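You operate a simulated robot arm through the tools that you are given. There is no shell and no other tool.

The job below is to be done with a simulated robot arm. You get a single attempt, and the scene is never put back.

## Task
Wind ten turns on the mandrel at 40 bar, then lift the beam and latch it.
Fine: Speed and turns dial are set. Free the latch and bring the beam down before the start. One start. The beam switch ends at hold.

The check looks at the end state, three seconds after you hand in, the way a careful person would. Anything else that was tipped, shoved, dropped, spilled or broken makes it a failure.

## Robot
A 7-joint arm with a three-finger gripper, fixed in place. Base frame: the origin is at the foot of the arm, x ahead of it, y to its left, z up; the work surface is at about z = 52. Lengths are in cm, angles in degrees, forces in N, time in s.
Its first joint turns from -166.0 to 166.0 degrees. Payload 2.69 kg.
The TCP is the grasp point between the finger pads, 3 cm short of the fingertips. In the tool frame z runs along the fingers and y along their closing line. The gripper opens to 12.8 cm. The gripper's body begins 11.7 cm behind the TCP.
Orientation is told as [roll, pitch, yaw] about the base's x, y, z axes, in that order, counted from this pose: with the fingers straight down and closing along the base's y, the tool's x points along the base's -x, its y along +y and its z along -z.

## Interface
- The arm moves only by the tool servo_tool. Its argument "targets" is a list of rows, each a list of 7 numbers: the turn, a rotation vector about the tool's x, y, z in degrees, then the shift along the tool's x, y, z in m, then the opening, from 0 (shut) to 1 (fully open). In form: [[wx, wy, wz, x, y, z, claw], ...]. A call has 1 to 20 rows; each row is the pose to reach, as a shift and turn from the pose commanded when the call began, along the tool's axes at that moment. Each row takes 0.2 s and may step no farther than 5 cm and 8.6 degrees from the row before; otherwise, or with a gripper value out of range, the whole call is refused. A pose out of reach is approached as far as the arm can. The call stops where the force on the tool passes 60 N (or 10 N more than at its start, if that is more) or the arm is blocked; 0.2 s more then pass. The fingers move at their own pace and stop on an object; they squeeze with about 32 N. The grip force told is the motor's: it shows also when the fingers shut on nothing. Time passes only in rows, and 0.2 s behind the last, so rows that repeat a pose let the fingers close. The reply holds the time, the measured pose of the TCP, the force on the tool along the base axes, the opening and the grip force, in the units named above and with some noise, with the torque about the TCP (base axes, N m) and any sound that the robot's microphone picked up.
- Cameras (640 x 400 px; columns grow to the right, rows downward): "scene" is fixed at [40.55, -49.87, 165.95]; the picture's right is [0.77, -0.64, 0.00], its down [-0.40, -0.48, -0.78] and it looks along [0.50, 0.60, -0.63] (base axes); focal length 214 px, centre (320, 200). "wrist" rides on the gripper at [5.8, 5.4, -13.1] in the tool frame; the picture's right is [-0.68, 0.74, 0.00], its down [-0.62, -0.57, -0.55] and it looks along [-0.40, -0.37, 0.84] (tool axes); focal length 234 px, centre (320, 200). There is no depth. A picture from a camera that has moved, and an enlarged one, comes with that camera's place and axes in the base frame and with its lens. The place of the scene camera against the robot may be out by one fixed shift of up to 1.2 cm in any direction.
- grab_frame(camera): a new picture of that camera. No time passes.
- move_column(by): slides the trunk up (or, below 0, down) by that many cm; the arm rides with it, the base frame stays. It gives what a move gives, with no picture.
- zoom(camera, box): a new picture of the part [left, top, right, bottom] of that camera's present view, enlarged. No time passes.
- hand_in(): hands the job in; it is judged then, once.

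Nothing tells you positions but the pictures and the camera data. Unless the task says otherwise, let go and move clear before handing in.

The tools are called after ">>>" by a JSON object that holds its "op" and its "data". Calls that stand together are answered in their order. servo_tool: Moves the arm, as the interface text tells. Its arguments: {"type":"object","properties":{"targets":{"type":"array","items":{"type":"array","items":{"type":"number"}}}},"required":["targets"]} The other tools are called the same way: move_column (by) slides the trunk up or down; grab_frame (camera) takes a picture; zoom (camera, box) takes an enlarged picture of a part of a camera's view; hand_in () hands the job in.

At the start:

```text
time: 0.0
ee_pos: [57.38, 11.91, 143.84]
orientation: [0.0, 0.0, -0.1]
wrist_force: [0.2, 0.4, -0.4]
wrist_torque: [0.0, -0.02, -0.03]
width: 12.76
finger_force: 0.0
trunk travel left (down, up): [-15.0, 20.0]
```

scene: 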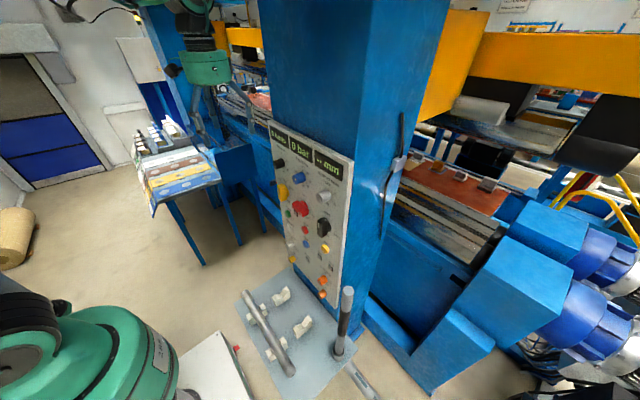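
wrist: 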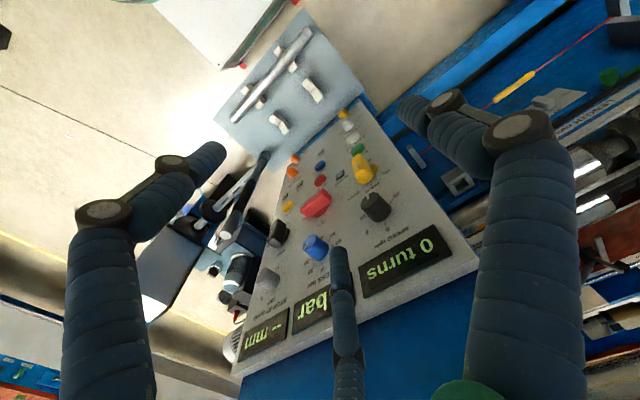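

I see a machine with a control panel (displays for turns, bar, mm), a plate with levers in front of it, and a lever at its side. I will enlarge the views to read the panel before anything moves.

>>> {"op": "zoom", "data": {"camera": "scene", "box": [260, 110, 360, 310]}}

>>> {"op": "zoom", "data": {"camera": "scene", "box": [220, 260, 400, 400]}}

>>> {"op": "zoom", "data": {"camera": "wrist", "box": [220, 90, 480, 380]}}

>>> {"op": "zoom", "data": {"camera": "scene", "box": [262, 120, 362, 200]}}

>>> {"op": "zoom", "data": {"camera": "scene", "box": [262, 190, 362, 310]}}

>>> {"op": "zoom", "data": {"camera": "scene", "box": [360, 90, 460, 250]}}

```text
2.00 times, centred on (310, 210) of scene
camera zoom: at [40.55, -49.87, 165.95], right [0.77, -0.64, 0.0], down [-0.4, -0.48, -0.78], along [0.5, 0.6, -0.63], focal length 429 px, centre (340, 180)
```

zoom: 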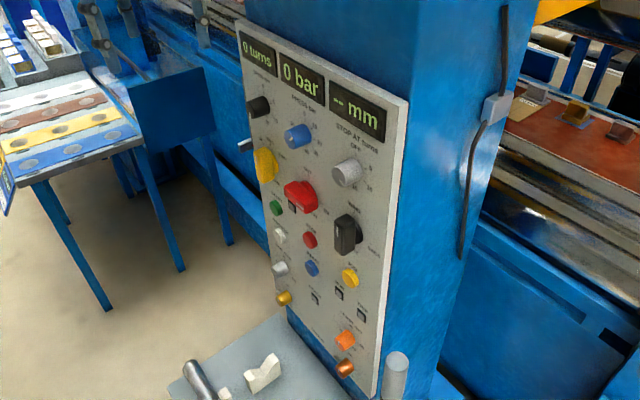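

```text
2.86 times, centred on (310, 330) of scene
camera zoom: at [40.55, -49.87, 165.95], right [0.77, -0.64, 0.0], down [-0.4, -0.48, -0.78], along [0.5, 0.6, -0.63], focal length 613 px, centre (349, -171)
```

zoom: 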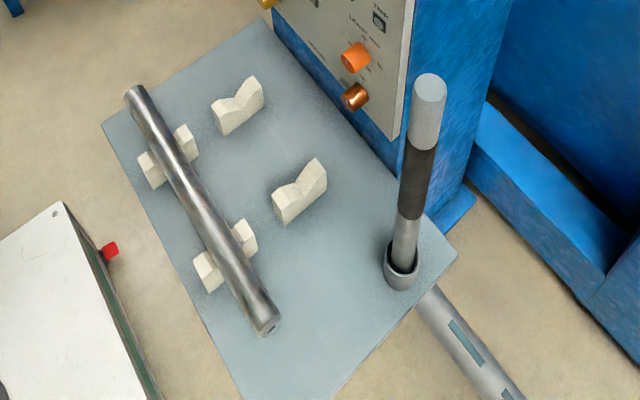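

```text
1.38 times, centred on (350, 235) of wrist
camera zoom: at [51.36, 17.28, 157.08], right [0.68, 0.74, 0.0], down [0.62, -0.57, 0.55], along [0.4, -0.37, -0.84], focal length 323 px, centre (279, 152)
```

zoom: 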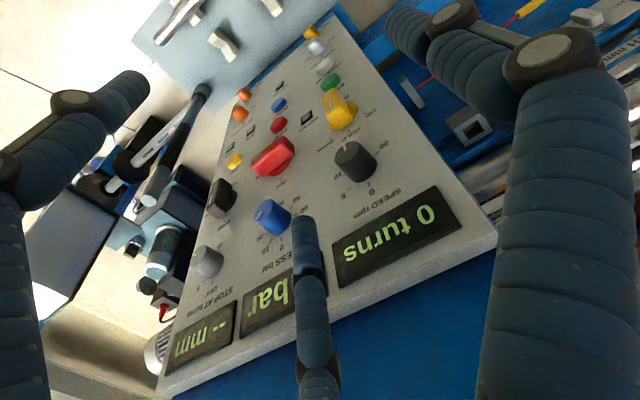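

```text
5.00 times, centred on (312, 160) of scene
camera zoom: at [40.55, -49.87, 165.95], right [0.77, -0.64, 0.0], down [-0.4, -0.48, -0.78], along [0.5, 0.6, -0.63], focal length 1072 px, centre (360, 400)
```

zoom: 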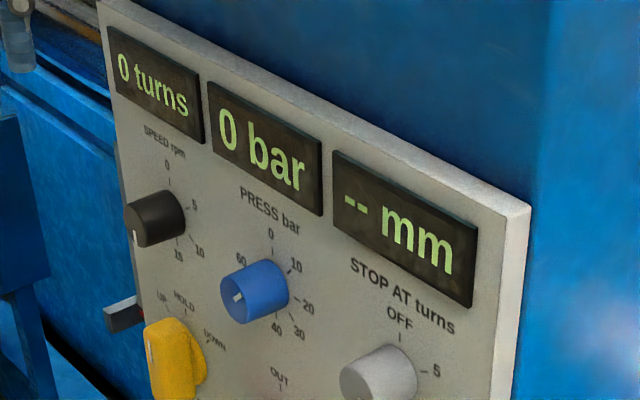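

```text
3.33 times, centred on (312, 250) of scene
camera zoom: at [40.55, -49.87, 165.95], right [0.77, -0.64, 0.0], down [-0.4, -0.48, -0.78], along [0.5, 0.6, -0.63], focal length 715 px, centre (347, 33)
```

zoom: 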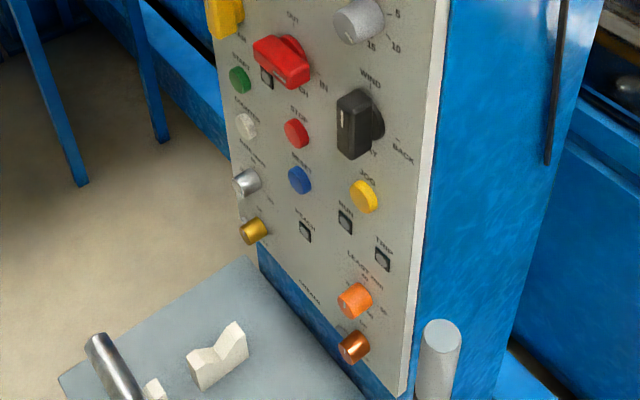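

```text
2.50 times, centred on (410, 170) of scene
camera zoom: at [40.55, -49.87, 165.95], right [0.77, -0.64, 0.0], down [-0.4, -0.48, -0.78], along [0.5, 0.6, -0.63], focal length 536 px, centre (95, 275)
```

zoom: 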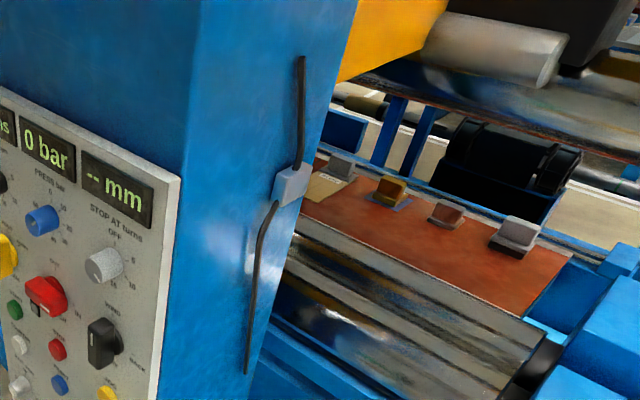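

I can read part of the panel: SPEED, PRESS, STOP AT, UP/HOLD/DOWN, OUT/IN and WIND/BACK. The smaller labels need a closer look.

>>> {"op": "zoom", "data": {"camera": "scene", "box": [272, 152, 312, 180]}}

>>> {"op": "zoom", "data": {"camera": "scene", "box": [310, 170, 350, 198]}}

>>> {"op": "zoom", "data": {"camera": "scene", "box": [274, 175, 314, 203]}}

>>> {"op": "zoom", "data": {"camera": "scene", "box": [282, 198, 322, 226]}}

>>> {"op": "zoom", "data": {"camera": "scene", "box": [312, 205, 352, 233]}}

>>> {"op": "zoom", "data": {"camera": "scene", "box": [282, 222, 322, 250]}}

>>> {"op": "zoom", "data": {"camera": "scene", "box": [282, 240, 322, 268]}}

>>> {"op": "zoom", "data": {"camera": "scene", "box": [305, 240, 345, 268]}}

>>> {"op": "zoom", "data": {"camera": "scene", "box": [300, 262, 350, 304]}}

```text
14.29 times, centred on (292, 166) of scene
camera zoom: at [40.55, -49.87, 165.95], right [0.77, -0.64, 0.0], down [-0.4, -0.48, -0.78], along [0.5, 0.6, -0.63], focal length 3064 px, centre (720, 686)
```

zoom: 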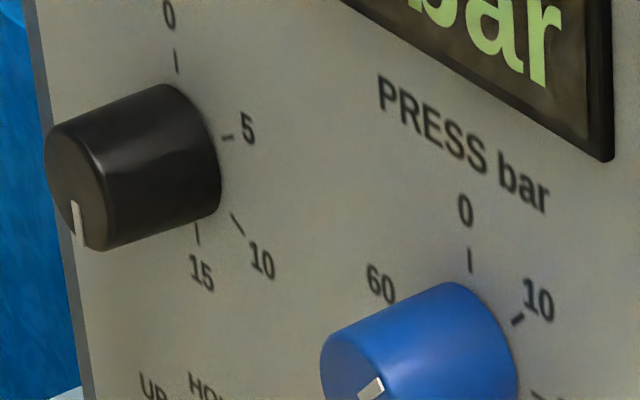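

```text
14.29 times, centred on (330, 184) of scene
camera zoom: at [40.55, -49.87, 165.95], right [0.77, -0.64, 0.0], down [-0.4, -0.48, -0.78], along [0.5, 0.6, -0.63], focal length 3064 px, centre (177, 429)
```

zoom: 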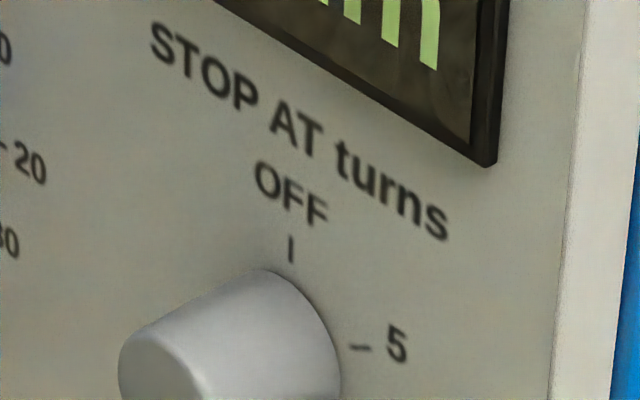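

```text
14.29 times, centred on (294, 189) of scene
camera zoom: at [40.55, -49.87, 165.95], right [0.77, -0.64, 0.0], down [-0.4, -0.48, -0.78], along [0.5, 0.6, -0.63], focal length 3064 px, centre (691, 357)
```

zoom: 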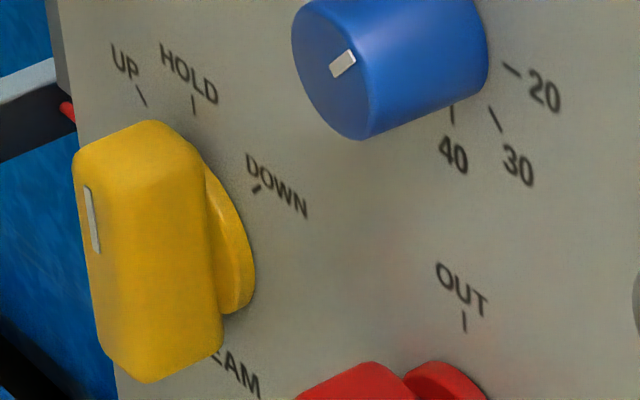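

```text
14.29 times, centred on (302, 212) of scene
camera zoom: at [40.55, -49.87, 165.95], right [0.77, -0.64, 0.0], down [-0.4, -0.48, -0.78], along [0.5, 0.6, -0.63], focal length 3064 px, centre (577, 29)
```

zoom: 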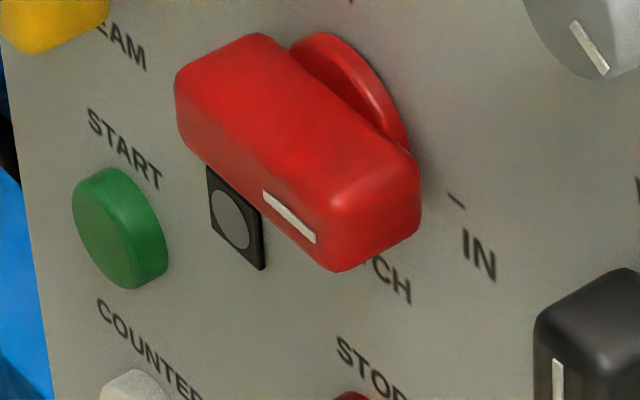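

```text
14.29 times, centred on (332, 219) of scene
camera zoom: at [40.55, -49.87, 165.95], right [0.77, -0.64, 0.0], down [-0.4, -0.48, -0.78], along [0.5, 0.6, -0.63], focal length 3064 px, centre (149, -71)
```

zoom: 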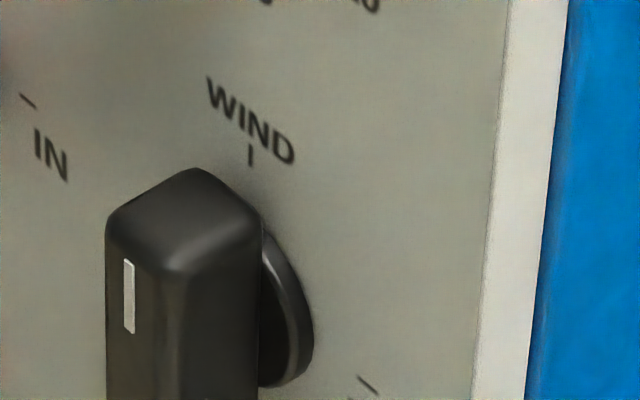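

```text
14.29 times, centred on (302, 236) of scene
camera zoom: at [40.55, -49.87, 165.95], right [0.77, -0.64, 0.0], down [-0.4, -0.48, -0.78], along [0.5, 0.6, -0.63], focal length 3064 px, centre (577, -314)
```

zoom: 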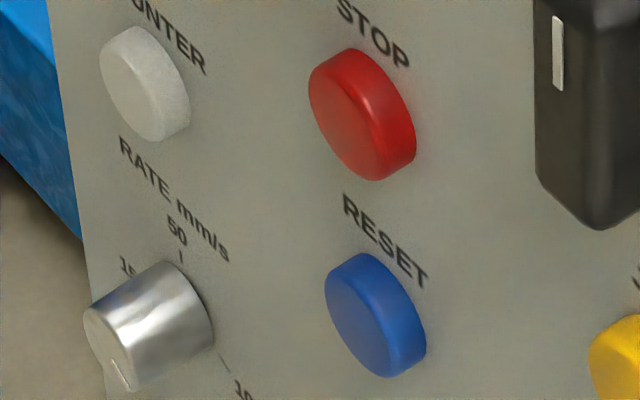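

```text
14.29 times, centred on (302, 254) of scene
camera zoom: at [40.55, -49.87, 165.95], right [0.77, -0.64, 0.0], down [-0.4, -0.48, -0.78], along [0.5, 0.6, -0.63], focal length 3064 px, centre (577, -571)
```

zoom: 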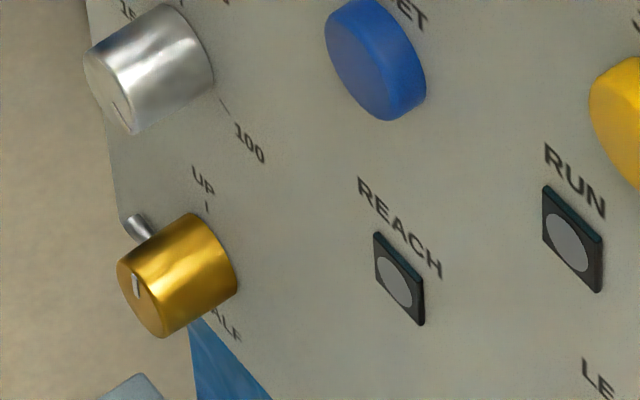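

```text
14.29 times, centred on (325, 254) of scene
camera zoom: at [40.55, -49.87, 165.95], right [0.77, -0.64, 0.0], down [-0.4, -0.48, -0.78], along [0.5, 0.6, -0.63], focal length 3064 px, centre (249, -571)
```

zoom: 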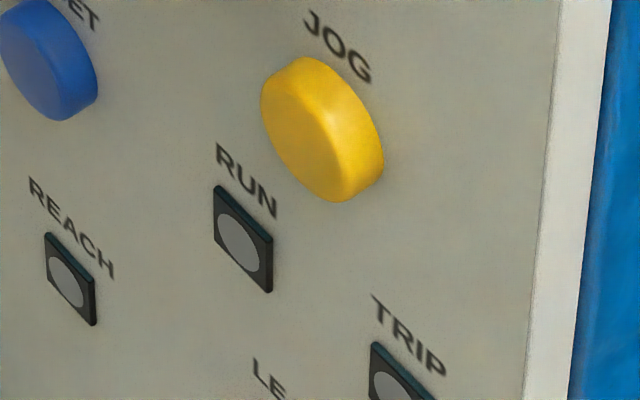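

```text
9.52 times, centred on (325, 283) of scene
camera zoom: at [40.55, -49.87, 165.95], right [0.77, -0.64, 0.0], down [-0.4, -0.48, -0.78], along [0.5, 0.6, -0.63], focal length 2043 px, centre (272, -590)
```

zoom: 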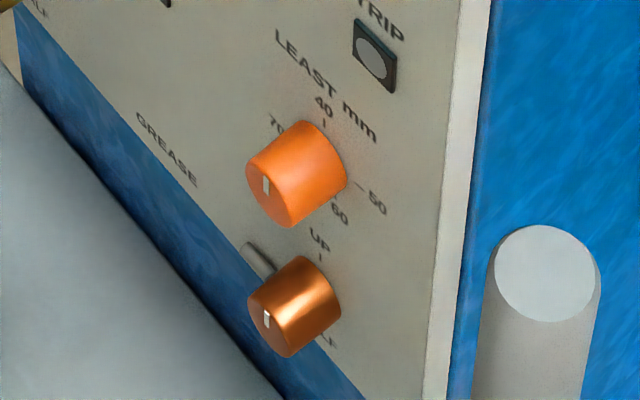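

The panel seems to be a vertical plane facing -x, with the PRESS knob near (70.7, -2, 129). The beam switch looks like UP and the latch like IN. I'll tip the tool forward, well back from the panel, so the wrist camera can read it square on.

>>> {"op": "servo_tool", "data": {"targets": [[0, -8.4, 0, 0.008, -0.01, 0.012, 1], [0, -16.8, 0, 0.016, -0.02, 0.024, 1], [0, -25.2, 0, 0.024, -0.03, 0.036, 1], [0, -33.6, 0, 0.032, -0.04, 0.048, 1], [0, -42, 0, 0.04, -0.05, 0.06, 1], [0, -50.4, 0, 0.048, -0.06, 0.072, 1], [0, -58.8, 0, 0.056, -0.07, 0.084, 1], [0, -67.2, 0, 0.064, -0.08, 0.096, 1], [0, -75.6, 0, 0.072, -0.09, 0.108, 1], [0, -84, 0, 0.08, -0.1, 0.12, 1], [0, -90, 0, 0.084, -0.11, 0.13, 1]]}}

>>> {"op": "grab_frame", "data": {"camera": "wrist"}}

>>> {"op": "grab_frame", "data": {"camera": "scene"}}

```text
time: 2.6
ee_pos: [48.47, -2.0, 129.16]
orientation: [72.7, -79.1, -81.5]
wrist_force: [0.0, -0.9, 0.0]
wrist_torque: [0.01, -0.04, 0.07]
width: 12.84
finger_force: 0.0
out of reach, approached as far as the arm can: row 9, 10, 11
trunk travel left (down, up): [-15.0, 20.0]
stopped in row 11: the arm was blocked; the commanded pose is now the measured one
```

```text
taken
camera wrist: at [36.09, 6.34, 125.24], right [0.13, 0.59, 0.8], down [-0.61, -0.58, 0.53], along [0.78, -0.56, 0.28], focal length 234 px, centre (320, 200)
```

wrist: 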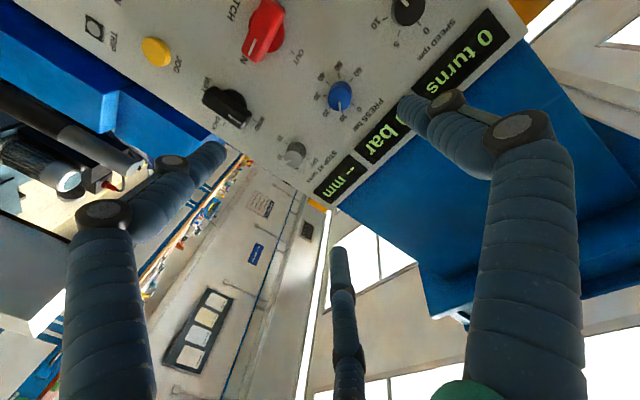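

```text
taken
```

scene: 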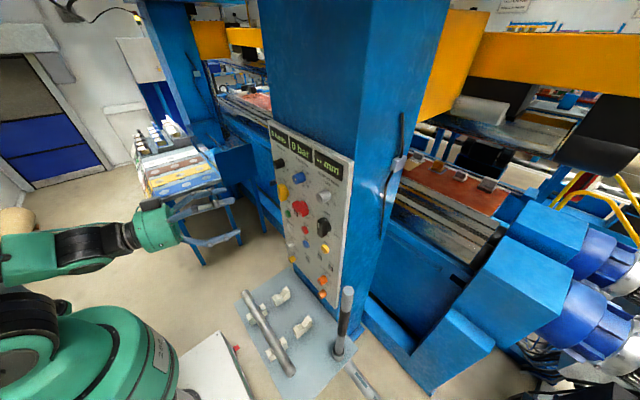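

The tool now points nearly along +x, and the arm is folded close to a limit here. I'll read the dials from this view.

>>> {"op": "zoom", "data": {"camera": "wrist", "box": [270, 50, 390, 180]}}

>>> {"op": "zoom", "data": {"camera": "wrist", "box": [190, 0, 300, 70]}}

>>> {"op": "zoom", "data": {"camera": "wrist", "box": [350, 0, 460, 70]}}

>>> {"op": "zoom", "data": {"camera": "wrist", "box": [170, 60, 290, 140]}}

```text
3.08 times, centred on (330, 115) of wrist
camera zoom: at [36.09, 6.34, 125.24], right [0.13, 0.59, 0.8], down [-0.61, -0.58, 0.53], along [0.78, -0.56, 0.28], focal length 720 px, centre (289, 462)
```

zoom: 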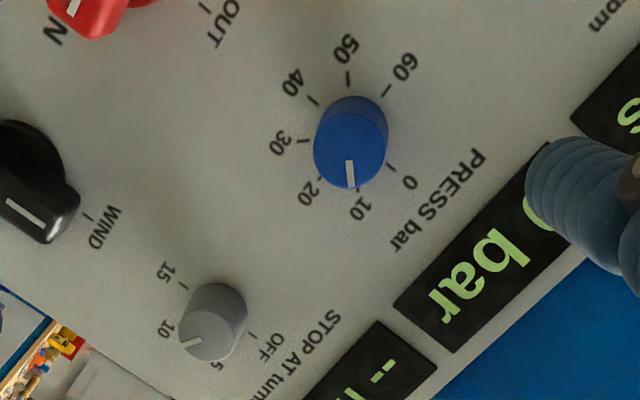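

```text
5.71 times, centred on (245, 35) of wrist
camera zoom: at [36.09, 6.34, 125.24], right [0.13, 0.59, 0.8], down [-0.61, -0.58, 0.53], along [0.78, -0.56, 0.28], focal length 1338 px, centre (749, 1143)
```

zoom: 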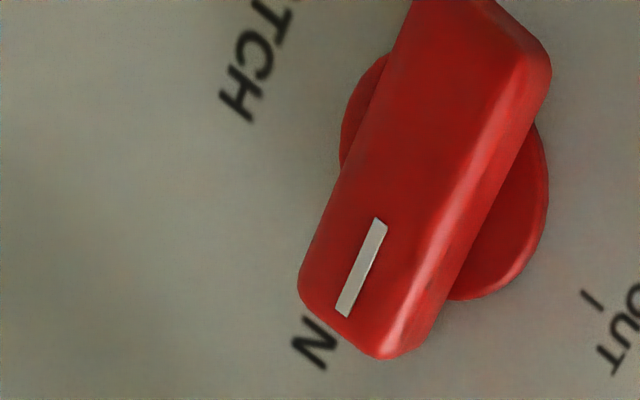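

```text
5.71 times, centred on (405, 35) of wrist
camera zoom: at [36.09, 6.34, 125.24], right [0.13, 0.59, 0.8], down [-0.61, -0.58, 0.53], along [0.78, -0.56, 0.28], focal length 1338 px, centre (-166, 1143)
```

zoom: 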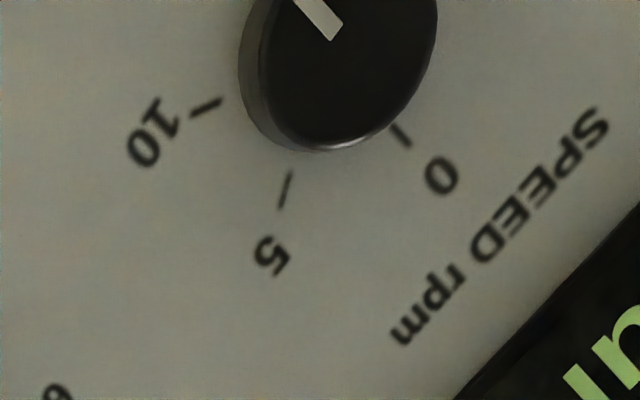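

```text
5.00 times, centred on (230, 100) of wrist
camera zoom: at [36.09, 6.34, 125.24], right [0.13, 0.59, 0.8], down [-0.61, -0.58, 0.53], along [0.78, -0.56, 0.28], focal length 1171 px, centre (770, 700)
```

zoom: 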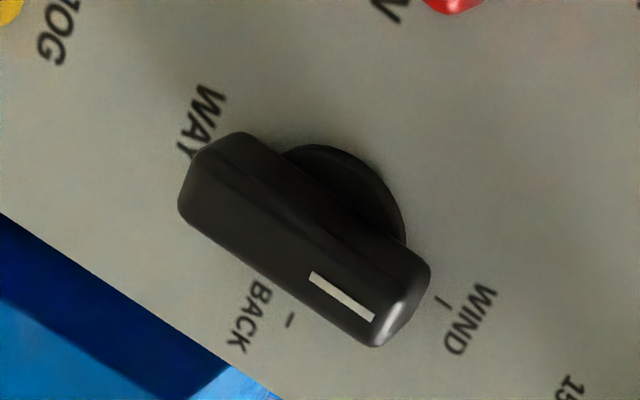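

PRESS points at about 10, STOP AT at 10, the WAY switch at WIND, LATCH at IN and BEAM at HOLD. I'll lower and shift the tool to straighten it and bring the whole panel into the wrist camera.

>>> {"op": "servo_tool", "data": {"targets": [[-1.5, -0.4, -1.8, 0.031, 0.0115, 0.005, 1], [-3, -0.8, -3.5, 0.062, 0.023, 0.01, 1], [-4.5, -1.2, -5.3, 0.093, 0.0345, 0.015, 1], [-6, -1.6, -7, 0.124, 0.046, 0.02, 1], [-7.4, -2, -8.8, 0.155, 0.0575, 0.025, 1], [-8.7, -2.4, -10.5, 0.185, 0.069, 0.03, 1]]}}

>>> {"op": "grab_frame", "data": {"camera": "wrist"}}

>>> {"op": "grab_frame", "data": {"camera": "scene"}}

```text
time: 4.0
ee_pos: [51.83, 7.98, 112.33]
orientation: [61.7, -89.8, -61.8]
wrist_force: [0.6, 0.3, -0.6]
wrist_torque: [0.01, 0.03, -0.02]
width: 12.81
finger_force: 0.0
trunk travel left (down, up): [-15.0, 20.0]
```

```text
taken
camera wrist: at [38.69, 13.36, 106.43], right [0.0, 0.73, 0.68], down [-0.55, -0.57, 0.62], along [0.84, -0.37, 0.4], focal length 234 px, centre (320, 200)
```

wrist: 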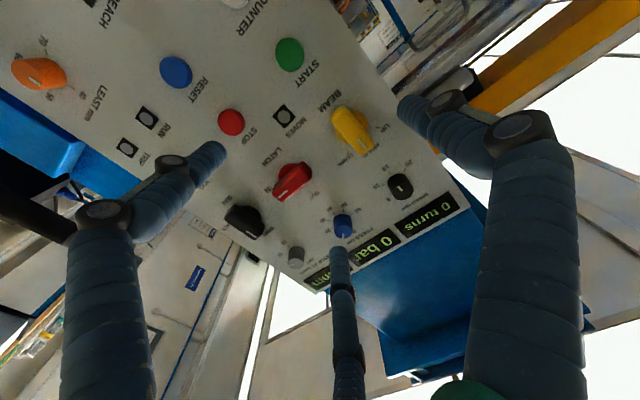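

```text
taken
```

scene: 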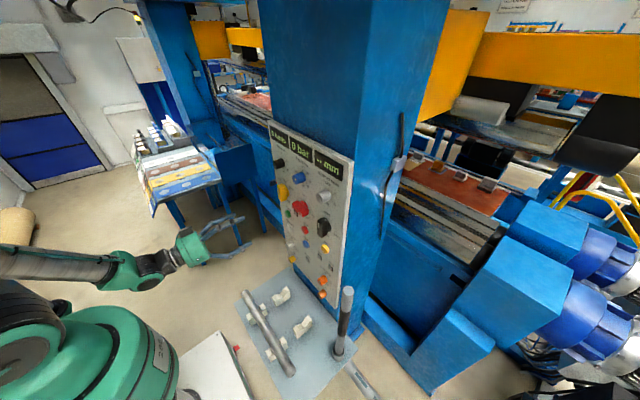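

The tool is now straight along +x and most of the panel is in view, so I'll zoom in to read and locate everything.

>>> {"op": "zoom", "data": {"camera": "wrist", "box": [220, 80, 420, 205]}}

>>> {"op": "zoom", "data": {"camera": "wrist", "box": [260, 160, 480, 300]}}

>>> {"op": "zoom", "data": {"camera": "wrist", "box": [0, 0, 200, 160]}}

>>> {"op": "zoom", "data": {"camera": "wrist", "box": [180, 0, 340, 100]}}

```text
3.20 times, centred on (320, 142) of wrist
camera zoom: at [38.69, 13.36, 106.43], right [0.0, 0.73, 0.68], down [-0.55, -0.57, 0.62], along [0.84, -0.37, 0.4], focal length 749 px, centre (320, 384)
```

zoom: 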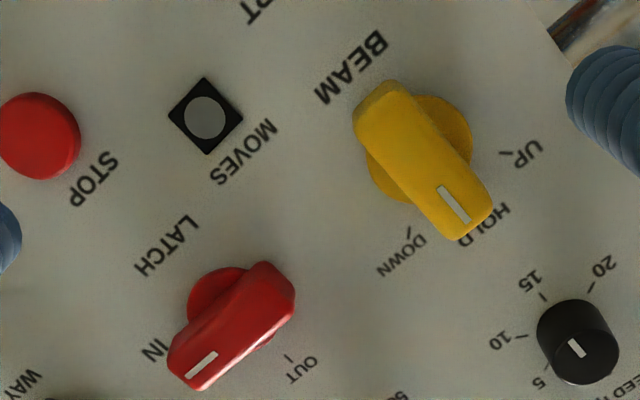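

```text
2.86 times, centred on (370, 230) of wrist
camera zoom: at [38.69, 13.36, 106.43], right [0.0, 0.73, 0.68], down [-0.55, -0.57, 0.62], along [0.84, -0.37, 0.4], focal length 669 px, centre (177, 114)
```

zoom: 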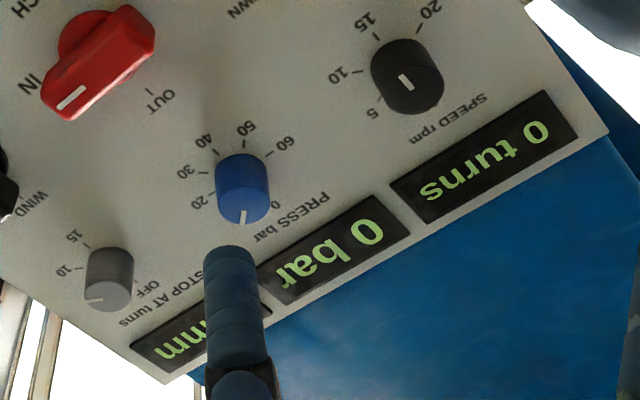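

```text
2.50 times, centred on (100, 80) of wrist
camera zoom: at [38.69, 13.36, 106.43], right [0.0, 0.73, 0.68], down [-0.55, -0.57, 0.62], along [0.84, -0.37, 0.4], focal length 585 px, centre (870, 500)
```

zoom: 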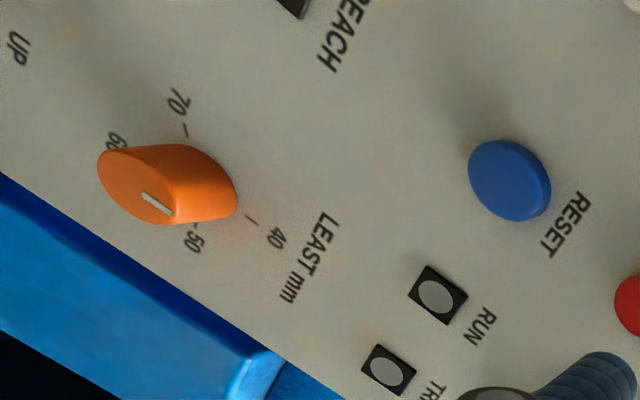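

```text
4.00 times, centred on (260, 50) of wrist
camera zoom: at [38.69, 13.36, 106.43], right [0.0, 0.73, 0.68], down [-0.55, -0.57, 0.62], along [0.84, -0.37, 0.4], focal length 937 px, centre (560, 800)
```

zoom: 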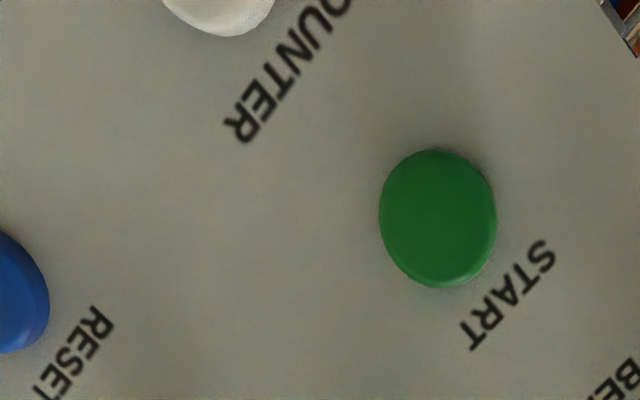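

The indicator lamp reads MOVES, and the latch turns from IN (right) to OUT (up). I take the panel to be at x ≈ 72, with PRESS at (y -1.9, z 128.8), BEAM at (10.2, 116.2), LATCH at (-1.5, 116.2) and START at (10, 104.5). I'll come up in front of PRESS first to refine these.

>>> {"op": "servo_tool", "data": {"targets": [[0, 0, 0, -0.033, -0.02, 0.014, 0.5], [0, 0, 0, -0.066, -0.04, 0.028, 0.5], [0, 0, 0, -0.099, -0.06, 0.042, 0.5], [0, 0, 0, -0.132, -0.08, 0.056, 0.5], [0, 0, 0, -0.165, -0.099, 0.07, 0.5]]}}

>>> {"op": "grab_frame", "data": {"camera": "wrist"}}

>>> {"op": "grab_frame", "data": {"camera": "scene"}}

```text
time: 5.2
ee_pos: [57.85, 2.73, 126.73]
orientation: [25.9, -89.8, -27.2]
wrist_force: [0.6, 0.7, 0.6]
wrist_torque: [0.01, 0.01, -0.02]
width: 6.38
finger_force: 0.1
out of reach, approached as far as the arm can: row 2, 3, 4, 5
trunk travel left (down, up): [-15.0, 20.0]
```

```text
taken
camera wrist: at [44.75, 8.4, 121.05], right [0.02, 0.73, 0.68], down [-0.56, -0.55, 0.62], along [0.83, -0.39, 0.4], focal length 234 px, centre (320, 200)
```

wrist: 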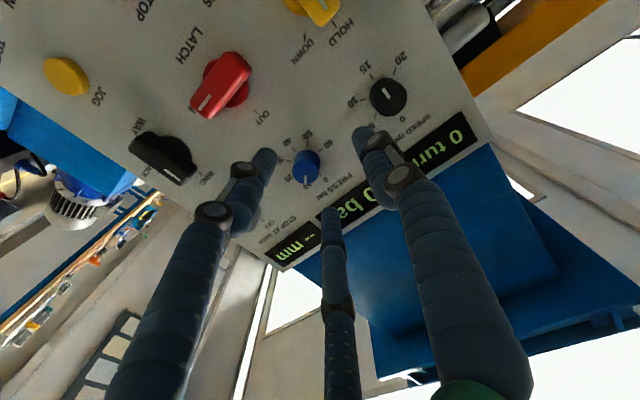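

```text
taken
```

scene: 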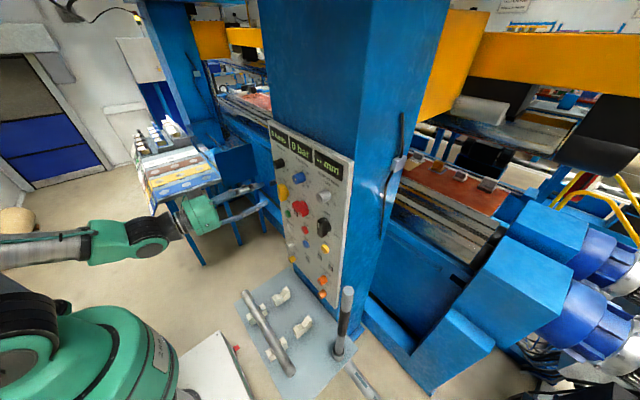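

The arm can't quite reach this height, so I'll raise the trunk; the air above the tool is clear.

>>> {"op": "move_column", "data": {"by": 12}}

```text
time: 6.7
ee_pos: [57.8, 2.73, 138.72]
orientation: [28.9, -89.7, -30.2]
wrist_force: [0.2, -0.4, 0.1]
wrist_torque: [0.01, -0.01, 0.01]
width: 6.39
finger_force: 0.1
trunk travel left (down, up): [-27.0, 8.0]
```

>>> {"op": "servo_tool", "data": {"targets": [[0, 0, 0, 0.033, -0.015, 0.001, 0.5], [0, 0, 0, 0.066, -0.031, 0.002, 0.5], [0, 0, 0, 0.099, -0.046, 0.002, 0.5]]}}

>>> {"op": "grab_frame", "data": {"camera": "wrist"}}

>>> {"op": "zoom", "data": {"camera": "wrist", "box": [240, 90, 420, 240]}}

>>> {"op": "zoom", "data": {"camera": "scene", "box": [200, 120, 360, 240]}}

```text
time: 7.5
ee_pos: [54.5, 2.17, 131.28]
orientation: [26.3, -89.8, -28.8]
wrist_force: [0.0, 0.3, -0.1]
wrist_torque: [0.0, -0.03, 0.0]
width: 6.4
finger_force: 0.2
out of reach, approached as far as the arm can: row 1, 2, 3
trunk travel left (down, up): [-27.0, 8.0]
```

```text
taken
camera wrist: at [41.58, 8.15, 125.56], right [0.03, 0.73, 0.68], down [-0.57, -0.54, 0.62], along [0.82, -0.41, 0.4], focal length 234 px, centre (320, 200)
```

wrist: 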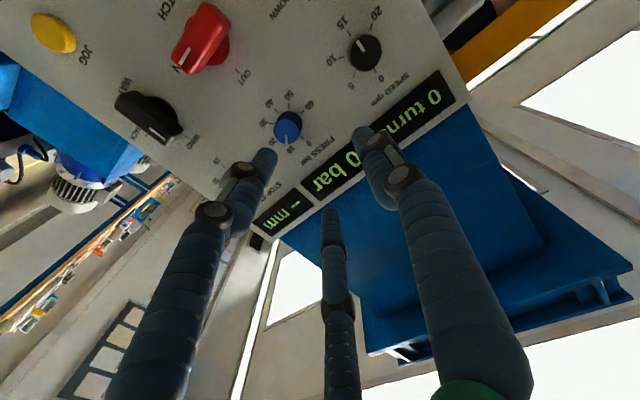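

```text
2.67 times, centred on (330, 165) of wrist
camera zoom: at [41.58, 8.15, 125.56], right [0.03, 0.73, 0.68], down [-0.57, -0.54, 0.62], along [0.82, -0.41, 0.4], focal length 624 px, centre (293, 293)
```

zoom: 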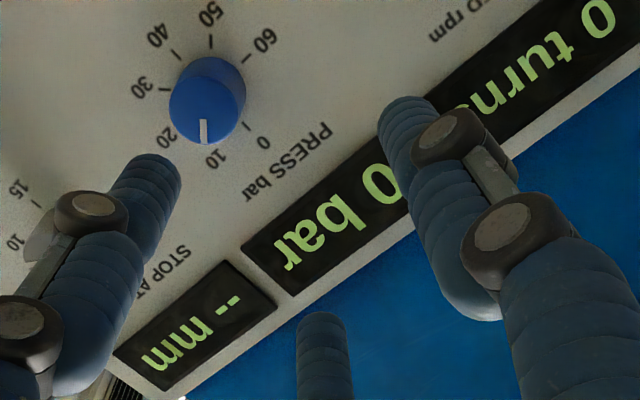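

```text
3.33 times, centred on (280, 180) of scene
camera zoom: at [40.55, -49.87, 165.95], right [0.77, -0.64, 0.0], down [-0.4, -0.48, -0.78], along [0.5, 0.6, -0.63], focal length 715 px, centre (453, 267)
```

zoom: 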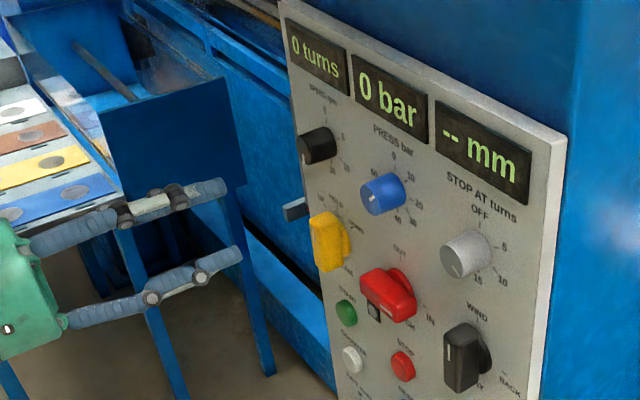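

The reach trouble looks like a joint limit rather than distance. I'll roll the hand about its own axis here in free air and see whether that releases it.

>>> {"op": "servo_tool", "data": {"targets": [[0, 0, 8, 0, 0, 0, 0.5], [0, 0, 16, 0, 0, 0, 0.5], [0, 0, 24, 0, 0, 0, 0.5], [0, 0, 32, 0, 0, 0, 0.5], [0, 0, 40, 0, 0, 0, 0.5], [0, 0, 48, 0, 0, 0, 0.5]]}}

```text
time: 9.1
ee_pos: [57.81, 8.21, 140.81]
orientation: [91.3, -57.9, -97.1]
wrist_force: [0.2, 0.0, -0.1]
wrist_torque: [0.04, -0.01, -0.02]
width: 6.39
finger_force: 0.0
out of reach, approached as far as the arm can: row 1, 2, 3, 4, 5, 6
trunk travel left (down, up): [-27.0, 8.0]
stopped in row 6: the arm was blocked; the commanded pose is now the measured one
```

Rolling positive runs into the limit, so I'll roll the other way and drop back to the spot in front of PRESS.

>>> {"op": "servo_tool", "data": {"targets": [[0, 0, -8, 0.004, -0.009, -0.001, 0.5], [0, 0, -16, 0.008, -0.018, -0.002, 0.5], [0, 0, -24, 0.012, -0.027, -0.003, 0.5], [0, 0, -32, 0.016, -0.036, -0.004, 0.5], [0, 0, -40, 0.02, -0.045, -0.005, 0.5], [0, 0, -48, 0.025, -0.054, -0.006, 0.5], [0, 0, -56, 0.029, -0.063, -0.008, 0.5], [0, 0, -64, 0.033, -0.072, -0.009, 0.5], [0, 0, -72, 0.037, -0.081, -0.01, 0.5], [0, 0, -80, 0.041, -0.09, -0.011, 0.5], [0, 0, -88, 0.045, -0.099, -0.012, 0.5], [0, 0, -92, 0.049, -0.106, -0.012, 0.5]]}}

>>> {"op": "grab_frame", "data": {"camera": "wrist"}}

>>> {"op": "grab_frame", "data": {"camera": "scene"}}

```text
time: 11.7
ee_pos: [56.11, 2.12, 130.95]
orientation: [-90.7, -30.1, 84.4]
wrist_force: [-0.2, -0.5, 0.1]
wrist_torque: [0.02, 0.01, 0.01]
width: 6.38
finger_force: 0.1
trunk travel left (down, up): [-27.0, 8.0]
```

```text
taken
camera wrist: at [42.83, 1.0, 123.28], right [0.1, 0.95, -0.3], down [-0.53, 0.3, 0.79], along [0.84, 0.08, 0.53], focal length 234 px, centre (320, 200)
```

wrist: 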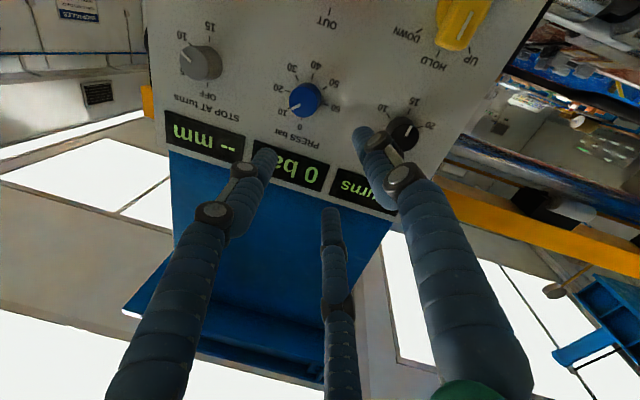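

```text
taken
```

scene: 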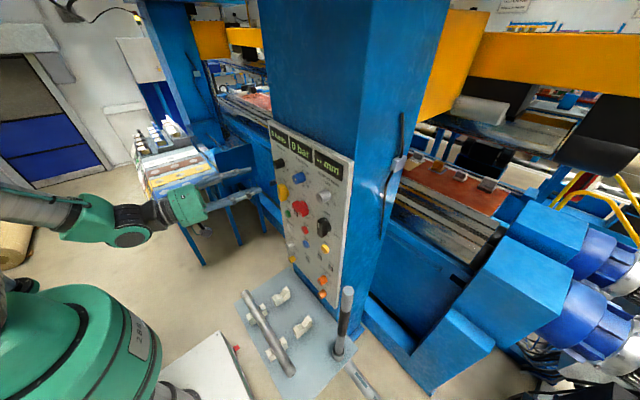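

Negative roll is free, so I'll use rolls of 0 to -225°. Next I take out the 6° yaw error and look at the panel again for exact positions.

>>> {"op": "servo_tool", "data": {"targets": [[-3.5, -4.84, 0, 0, 0, 0, 0.5]]}}

>>> {"op": "grab_frame", "data": {"camera": "wrist"}}

>>> {"op": "zoom", "data": {"camera": "wrist", "box": [220, 40, 400, 150]}}

```text
time: 12.1
ee_pos: [55.85, 2.07, 131.03]
orientation: [-90.4, -30.1, 87.2]
wrist_force: [-1.0, 0.4, 1.6]
wrist_torque: [0.02, 0.23, 0.04]
width: 6.4
finger_force: 0.1
out of reach, approached as far as the arm can: row 1
trunk travel left (down, up): [-27.0, 8.0]
```

```text
taken
camera wrist: at [42.63, 0.42, 123.48], right [0.05, 0.95, -0.3], down [-0.54, 0.28, 0.79], along [0.84, 0.12, 0.53], focal length 234 px, centre (320, 200)
```

wrist: 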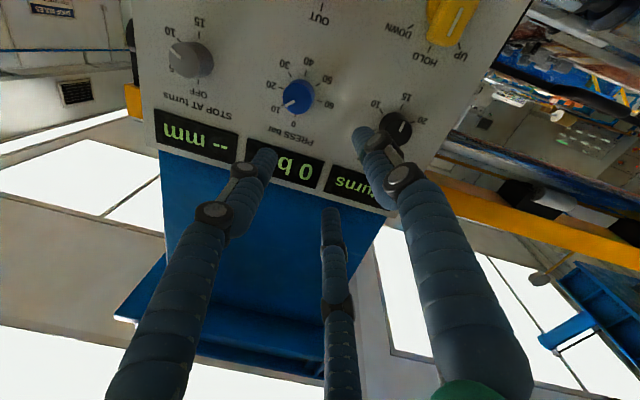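

```text
3.56 times, centred on (310, 95) of wrist
camera zoom: at [42.63, 0.42, 123.48], right [0.05, 0.95, -0.3], down [-0.54, 0.28, 0.79], along [0.84, 0.12, 0.53], focal length 833 px, centre (356, 573)
```

zoom: 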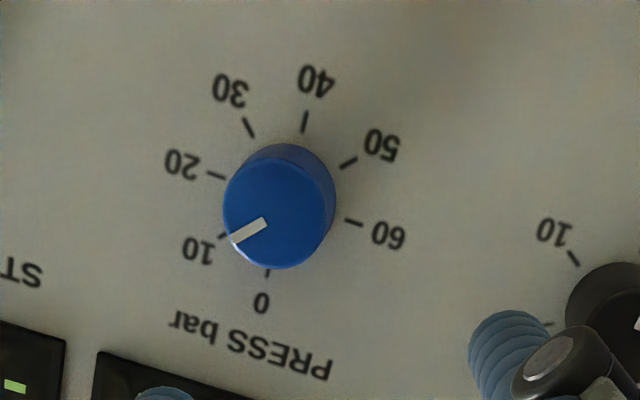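

The PRESS pointer sits exactly on 10 and 40 is straight down, so the dial needs +135° clockwise. The axis is at y -1.9, z 128.85. I'll move nearer, line up and roll the hand for a long clockwise turn.

>>> {"op": "servo_tool", "data": {"targets": [[0, 0, 0, 0.022, 0, 0.025, 0.5], [0, 0, 0, 0.044, -0.001, 0.05, 0.5], [0, 0, -8, 0.044, -0.001, 0.05, 0.5], [0, 0, -16, 0.044, -0.001, 0.05, 0.5], [0, 0, -24, 0.044, -0.001, 0.05, 0.5], [0, 0, -32, 0.044, -0.001, 0.05, 0.5], [0, 0, -40, 0.044, -0.001, 0.05, 0.5], [0, 0, -48, 0.044, -0.001, 0.05, 0.5], [0, 0, -56, 0.044, -0.001, 0.05, 0.5], [0, 0, -64, 0.044, -0.001, 0.05, 0.5], [0, 0, -72, 0.044, -0.001, 0.05, 0.5], [0, 0, -80, 0.044, -0.001, 0.05, 0.5], [0, 0, -88, 0.044, -0.001, 0.05, 0.5]]}}

>>> {"op": "grab_frame", "data": {"camera": "wrist"}}

>>> {"op": "grab_frame", "data": {"camera": "scene"}}

```text
time: 14.9
ee_pos: [60.1, 1.68, 129.33]
orientation: [-89.8, 57.9, 85.4]
wrist_force: [-1.5, -0.7, -2.3]
wrist_torque: [-0.02, -0.27, 0.04]
width: 6.41
finger_force: 0.2
out of reach, approached as far as the arm can: row 1, 2, 3, 4, 5, 6, 7, 8, 9, 10, 11, 12, 13
trunk travel left (down, up): [-27.0, 8.0]
```

```text
taken
camera wrist: at [46.41, -4.92, 131.4], right [-0.02, -0.26, -0.96], down [-0.48, 0.85, -0.22], along [0.88, 0.46, -0.15], focal length 234 px, centre (320, 200)
```

wrist: 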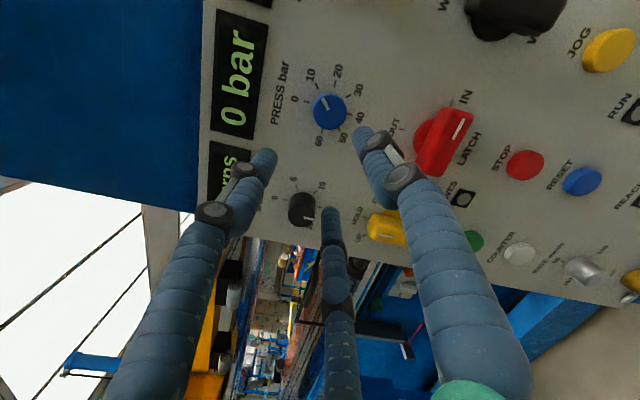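

```text
taken
```

scene: 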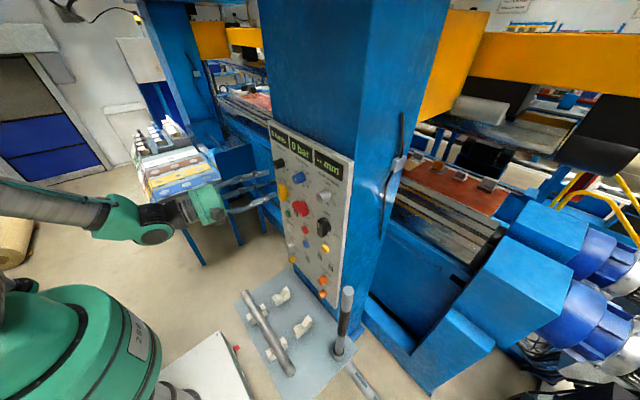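

The arm still resists going to -y with the tool square. With the hand rolled away from its limit, I'll try a lower trunk instead.

>>> {"op": "move_column", "data": {"by": -14}}

>>> {"op": "grab_frame", "data": {"camera": "scene"}}

```text
time: 16.6
ee_pos: [60.34, 1.8, 115.53]
orientation: [-90.1, 57.8, 85.0]
wrist_force: [0.9, 0.6, 1.2]
wrist_torque: [0.0, 0.0, 0.04]
width: 6.4
finger_force: 0.1
trunk travel left (down, up): [-13.0, 22.0]
```

```text
taken
```

scene: 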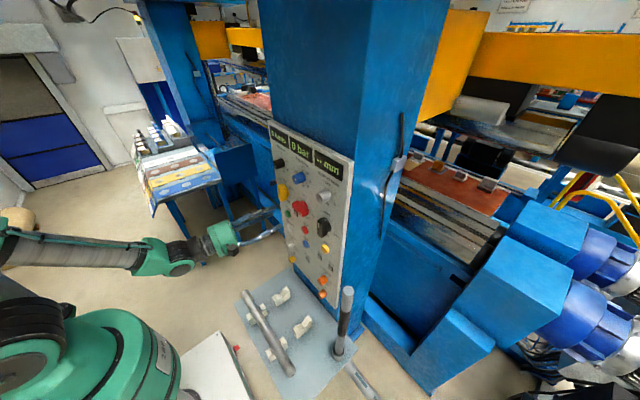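

>>> {"op": "servo_tool", "data": {"targets": [[0, 0, 0, 0.044, -0.013, 0.006, 0.5], [0, 0, 0, 0.088, -0.026, 0.012, 0.5], [0, 0, 0, 0.132, -0.039, 0.017, 0.5]]}}

>>> {"op": "grab_frame", "data": {"camera": "scene"}}

```text
time: 17.4
ee_pos: [61.09, -1.45, 129.12]
orientation: [-89.9, 57.8, 84.7]
wrist_force: [0.2, 0.2, 0.3]
wrist_torque: [0.02, 0.02, 0.0]
width: 6.41
finger_force: 0.1
out of reach, approached as far as the arm can: row 2, 3
trunk travel left (down, up): [-13.0, 22.0]
```

```text
taken
```

scene: 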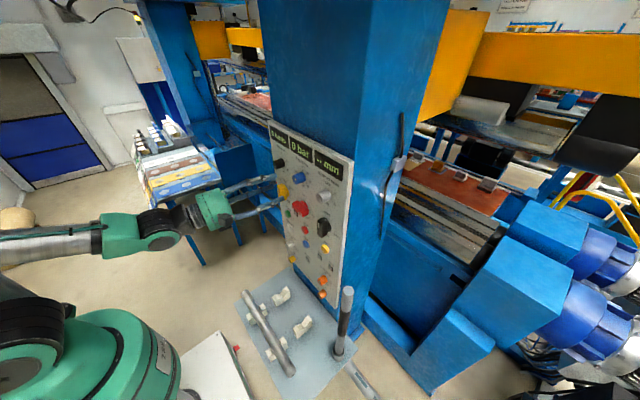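

Lowering helped: the tool now reaches y ≈ -1.5 and is only slightly yawed. I'll continue the same way.

>>> {"op": "move_column", "data": {"by": -9}}

>>> {"op": "servo_tool", "data": {"targets": [[0, 0, 0, 0.037, -0.022, 0.003, 0.5], [0, 0, 0, 0.074, -0.044, 0.006, 0.5]]}}

```text
time: 18.6
ee_pos: [61.05, -1.47, 120.11]
orientation: [-90.1, 57.8, 84.8]
wrist_force: [0.3, -0.1, 0.5]
wrist_torque: [-0.02, 0.02, 0.02]
width: 6.4
finger_force: 0.0
trunk travel left (down, up): [-4.0, 31.0]
```

```text
time: 19.2
ee_pos: [61.9, -2.04, 128.59]
orientation: [-89.8, 57.8, 85.0]
wrist_force: [0.1, -0.5, -1.1]
wrist_torque: [0.0, 0.01, 0.03]
width: 6.41
finger_force: 0.0
trunk travel left (down, up): [-4.0, 31.0]
```

The position now reaches. Next I remove the remaining 5° yaw.

>>> {"op": "servo_tool", "data": {"targets": [[2.1, -1.33, 0, 0, 0, 0, 0.5], [4.23, -2.67, 0, 0, 0, 0, 0.5]]}}

>>> {"op": "grab_frame", "data": {"camera": "wrist"}}

>>> {"op": "zoom", "data": {"camera": "wrist", "box": [240, 40, 420, 160]}}

>>> {"op": "grab_frame", "data": {"camera": "scene"}}

```text
time: 19.8
ee_pos: [61.87, -1.9, 128.71]
orientation: [-89.9, 57.8, 84.9]
wrist_force: [0.3, 0.0, 0.3]
wrist_torque: [0.02, 0.01, -0.01]
width: 6.4
finger_force: 0.0
out of reach, approached as far as the arm can: row 2
trunk travel left (down, up): [-4.0, 31.0]
```

```text
taken
camera wrist: at [48.02, -8.45, 130.77], right [-0.02, -0.26, -0.96], down [-0.47, 0.85, -0.22], along [0.88, 0.45, -0.14], focal length 234 px, centre (320, 200)
```

wrist: 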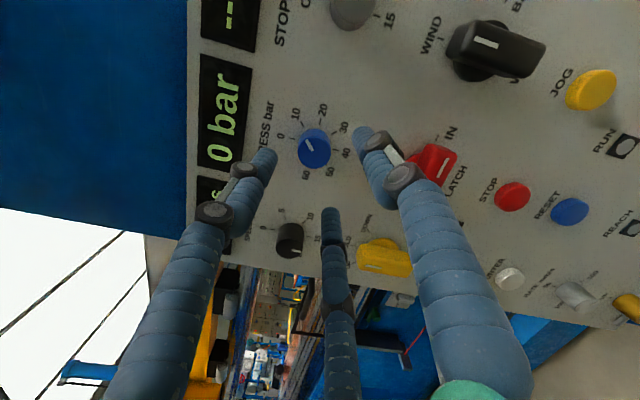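

```text
3.33 times, centred on (330, 100) of wrist
camera zoom: at [48.02, -8.45, 130.77], right [-0.02, -0.26, -0.96], down [-0.47, 0.85, -0.22], along [0.88, 0.45, -0.14], focal length 781 px, centre (287, 533)
```

zoom: 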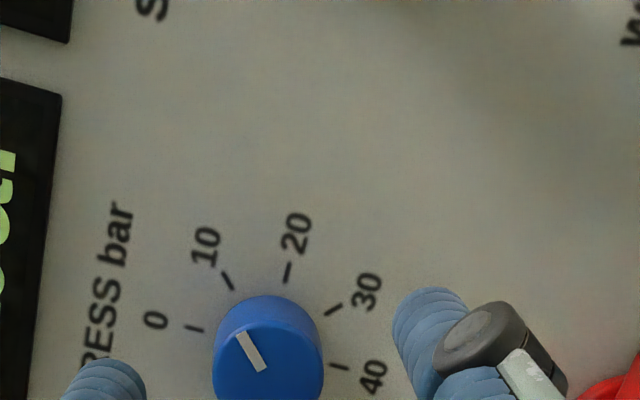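

```text
taken
```

scene: 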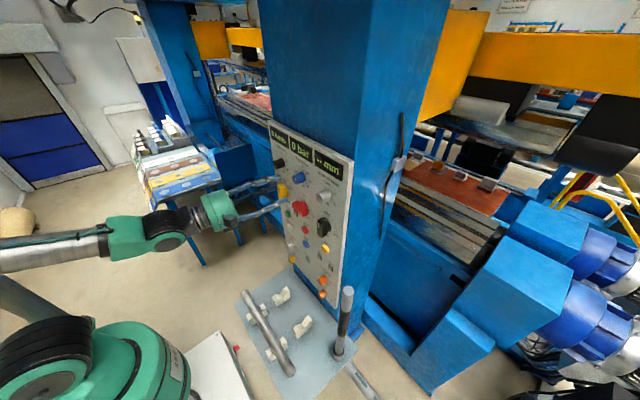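

The tool is centred on PRESS, with about 5° of yaw left. I'll go a little further forward and retry the yaw correction.

>>> {"op": "servo_tool", "data": {"targets": [[1, -0.6, 0, 0, -0.0013, 0.012, 0.5], [4.23, -2.67, 0, 0, -0.0026, 0.025, 0.5], [4.23, -2.67, 0, 0, -0.0026, 0.025, 0.5]]}}

```text
time: 20.6
ee_pos: [63.63, -0.53, 129.09]
orientation: [-89.6, 57.8, 87.5]
wrist_force: [0.3, 0.3, -0.6]
wrist_torque: [0.01, -0.01, 0.04]
width: 6.39
finger_force: 0.1
out of reach, approached as far as the arm can: row 2, 3
trunk travel left (down, up): [-4.0, 31.0]
```

The pattern fits a wrist joint limit that eases as the trunk goes down and the arm extends. I'll lower the trunk the last 4 cm and line up again.

>>> {"op": "move_column", "data": {"by": -4}}

>>> {"op": "servo_tool", "data": {"targets": [[0, 0, 0, 0.02, -0.005, 0.005, 0.5], [0, 0, 0, 0.0395, -0.0095, 0.01, 0.5], [0, 0, 0, 0.0395, -0.0095, 0.01, 0.5]]}}

```text
time: 21.4
ee_pos: [63.72, -0.41, 124.95]
orientation: [-89.7, 57.9, 87.4]
wrist_force: [-0.2, -0.5, 0.3]
wrist_torque: [0.01, 0.01, -0.02]
width: 6.4
finger_force: 0.1
trunk travel left (down, up): [0.0, 35.0]
```

```text
time: 22.2
ee_pos: [64.22, -1.6, 128.84]
orientation: [-89.5, 57.7, 87.2]
wrist_force: [-0.7, 0.9, -0.4]
wrist_torque: [0.02, -0.01, 0.04]
width: 6.36
finger_force: 0.1
out of reach, approached as far as the arm can: row 2, 3
trunk travel left (down, up): [0.0, 35.0]
```

>>> {"op": "servo_tool", "data": {"targets": [[-0.8, 0.5, 0, 0.0005, 0.001, 0.008, 0.5], [-1.3, 0.8, 0, 0.001, 0.0015, 0.015, 0.5], [-1.3, 0.8, 0, 0.001, 0.0015, 0.02, 0.5], [-1.3, 0.8, 0, 0.001, 0.0015, 0.02, 0.5]]}}

>>> {"op": "grab_frame", "data": {"camera": "wrist"}}

>>> {"op": "zoom", "data": {"camera": "scene", "box": [240, 130, 360, 220]}}

```text
time: 23.2
ee_pos: [66.25, -2.02, 128.91]
orientation: [-89.7, 57.9, 85.9]
wrist_force: [-0.3, -0.2, 0.0]
wrist_torque: [0.02, 0.0, 0.01]
width: 6.43
finger_force: 0.1
trunk travel left (down, up): [0.0, 35.0]
```

```text
taken
camera wrist: at [52.5, -8.6, 131.08], right [-0.02, -0.26, -0.96], down [-0.49, 0.85, -0.22], along [0.87, 0.46, -0.15], focal length 234 px, centre (320, 200)
```

wrist: 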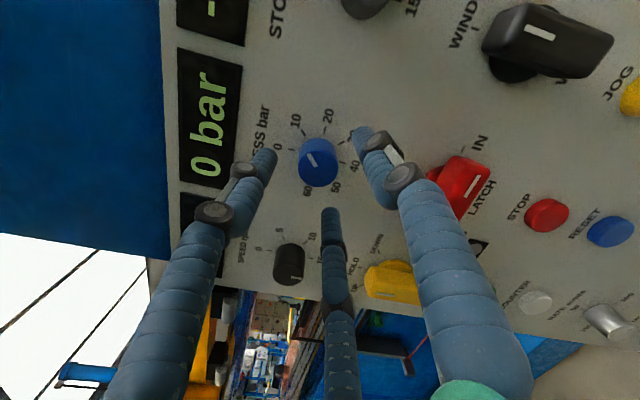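

```text
4.44 times, centred on (300, 175) of scene
camera zoom: at [40.55, -49.87, 165.95], right [0.77, -0.64, 0.0], down [-0.4, -0.48, -0.78], along [0.5, 0.6, -0.63], focal length 953 px, centre (409, 311)
```

zoom: 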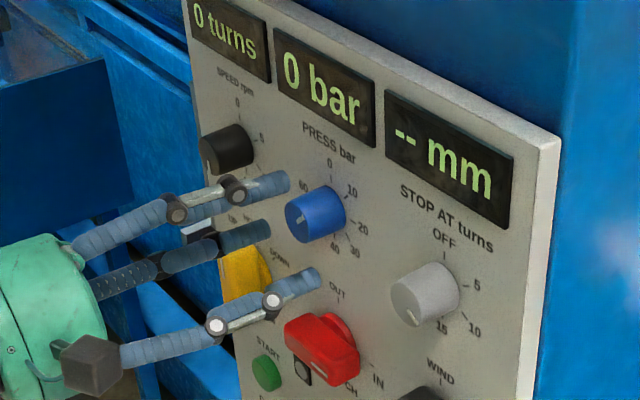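

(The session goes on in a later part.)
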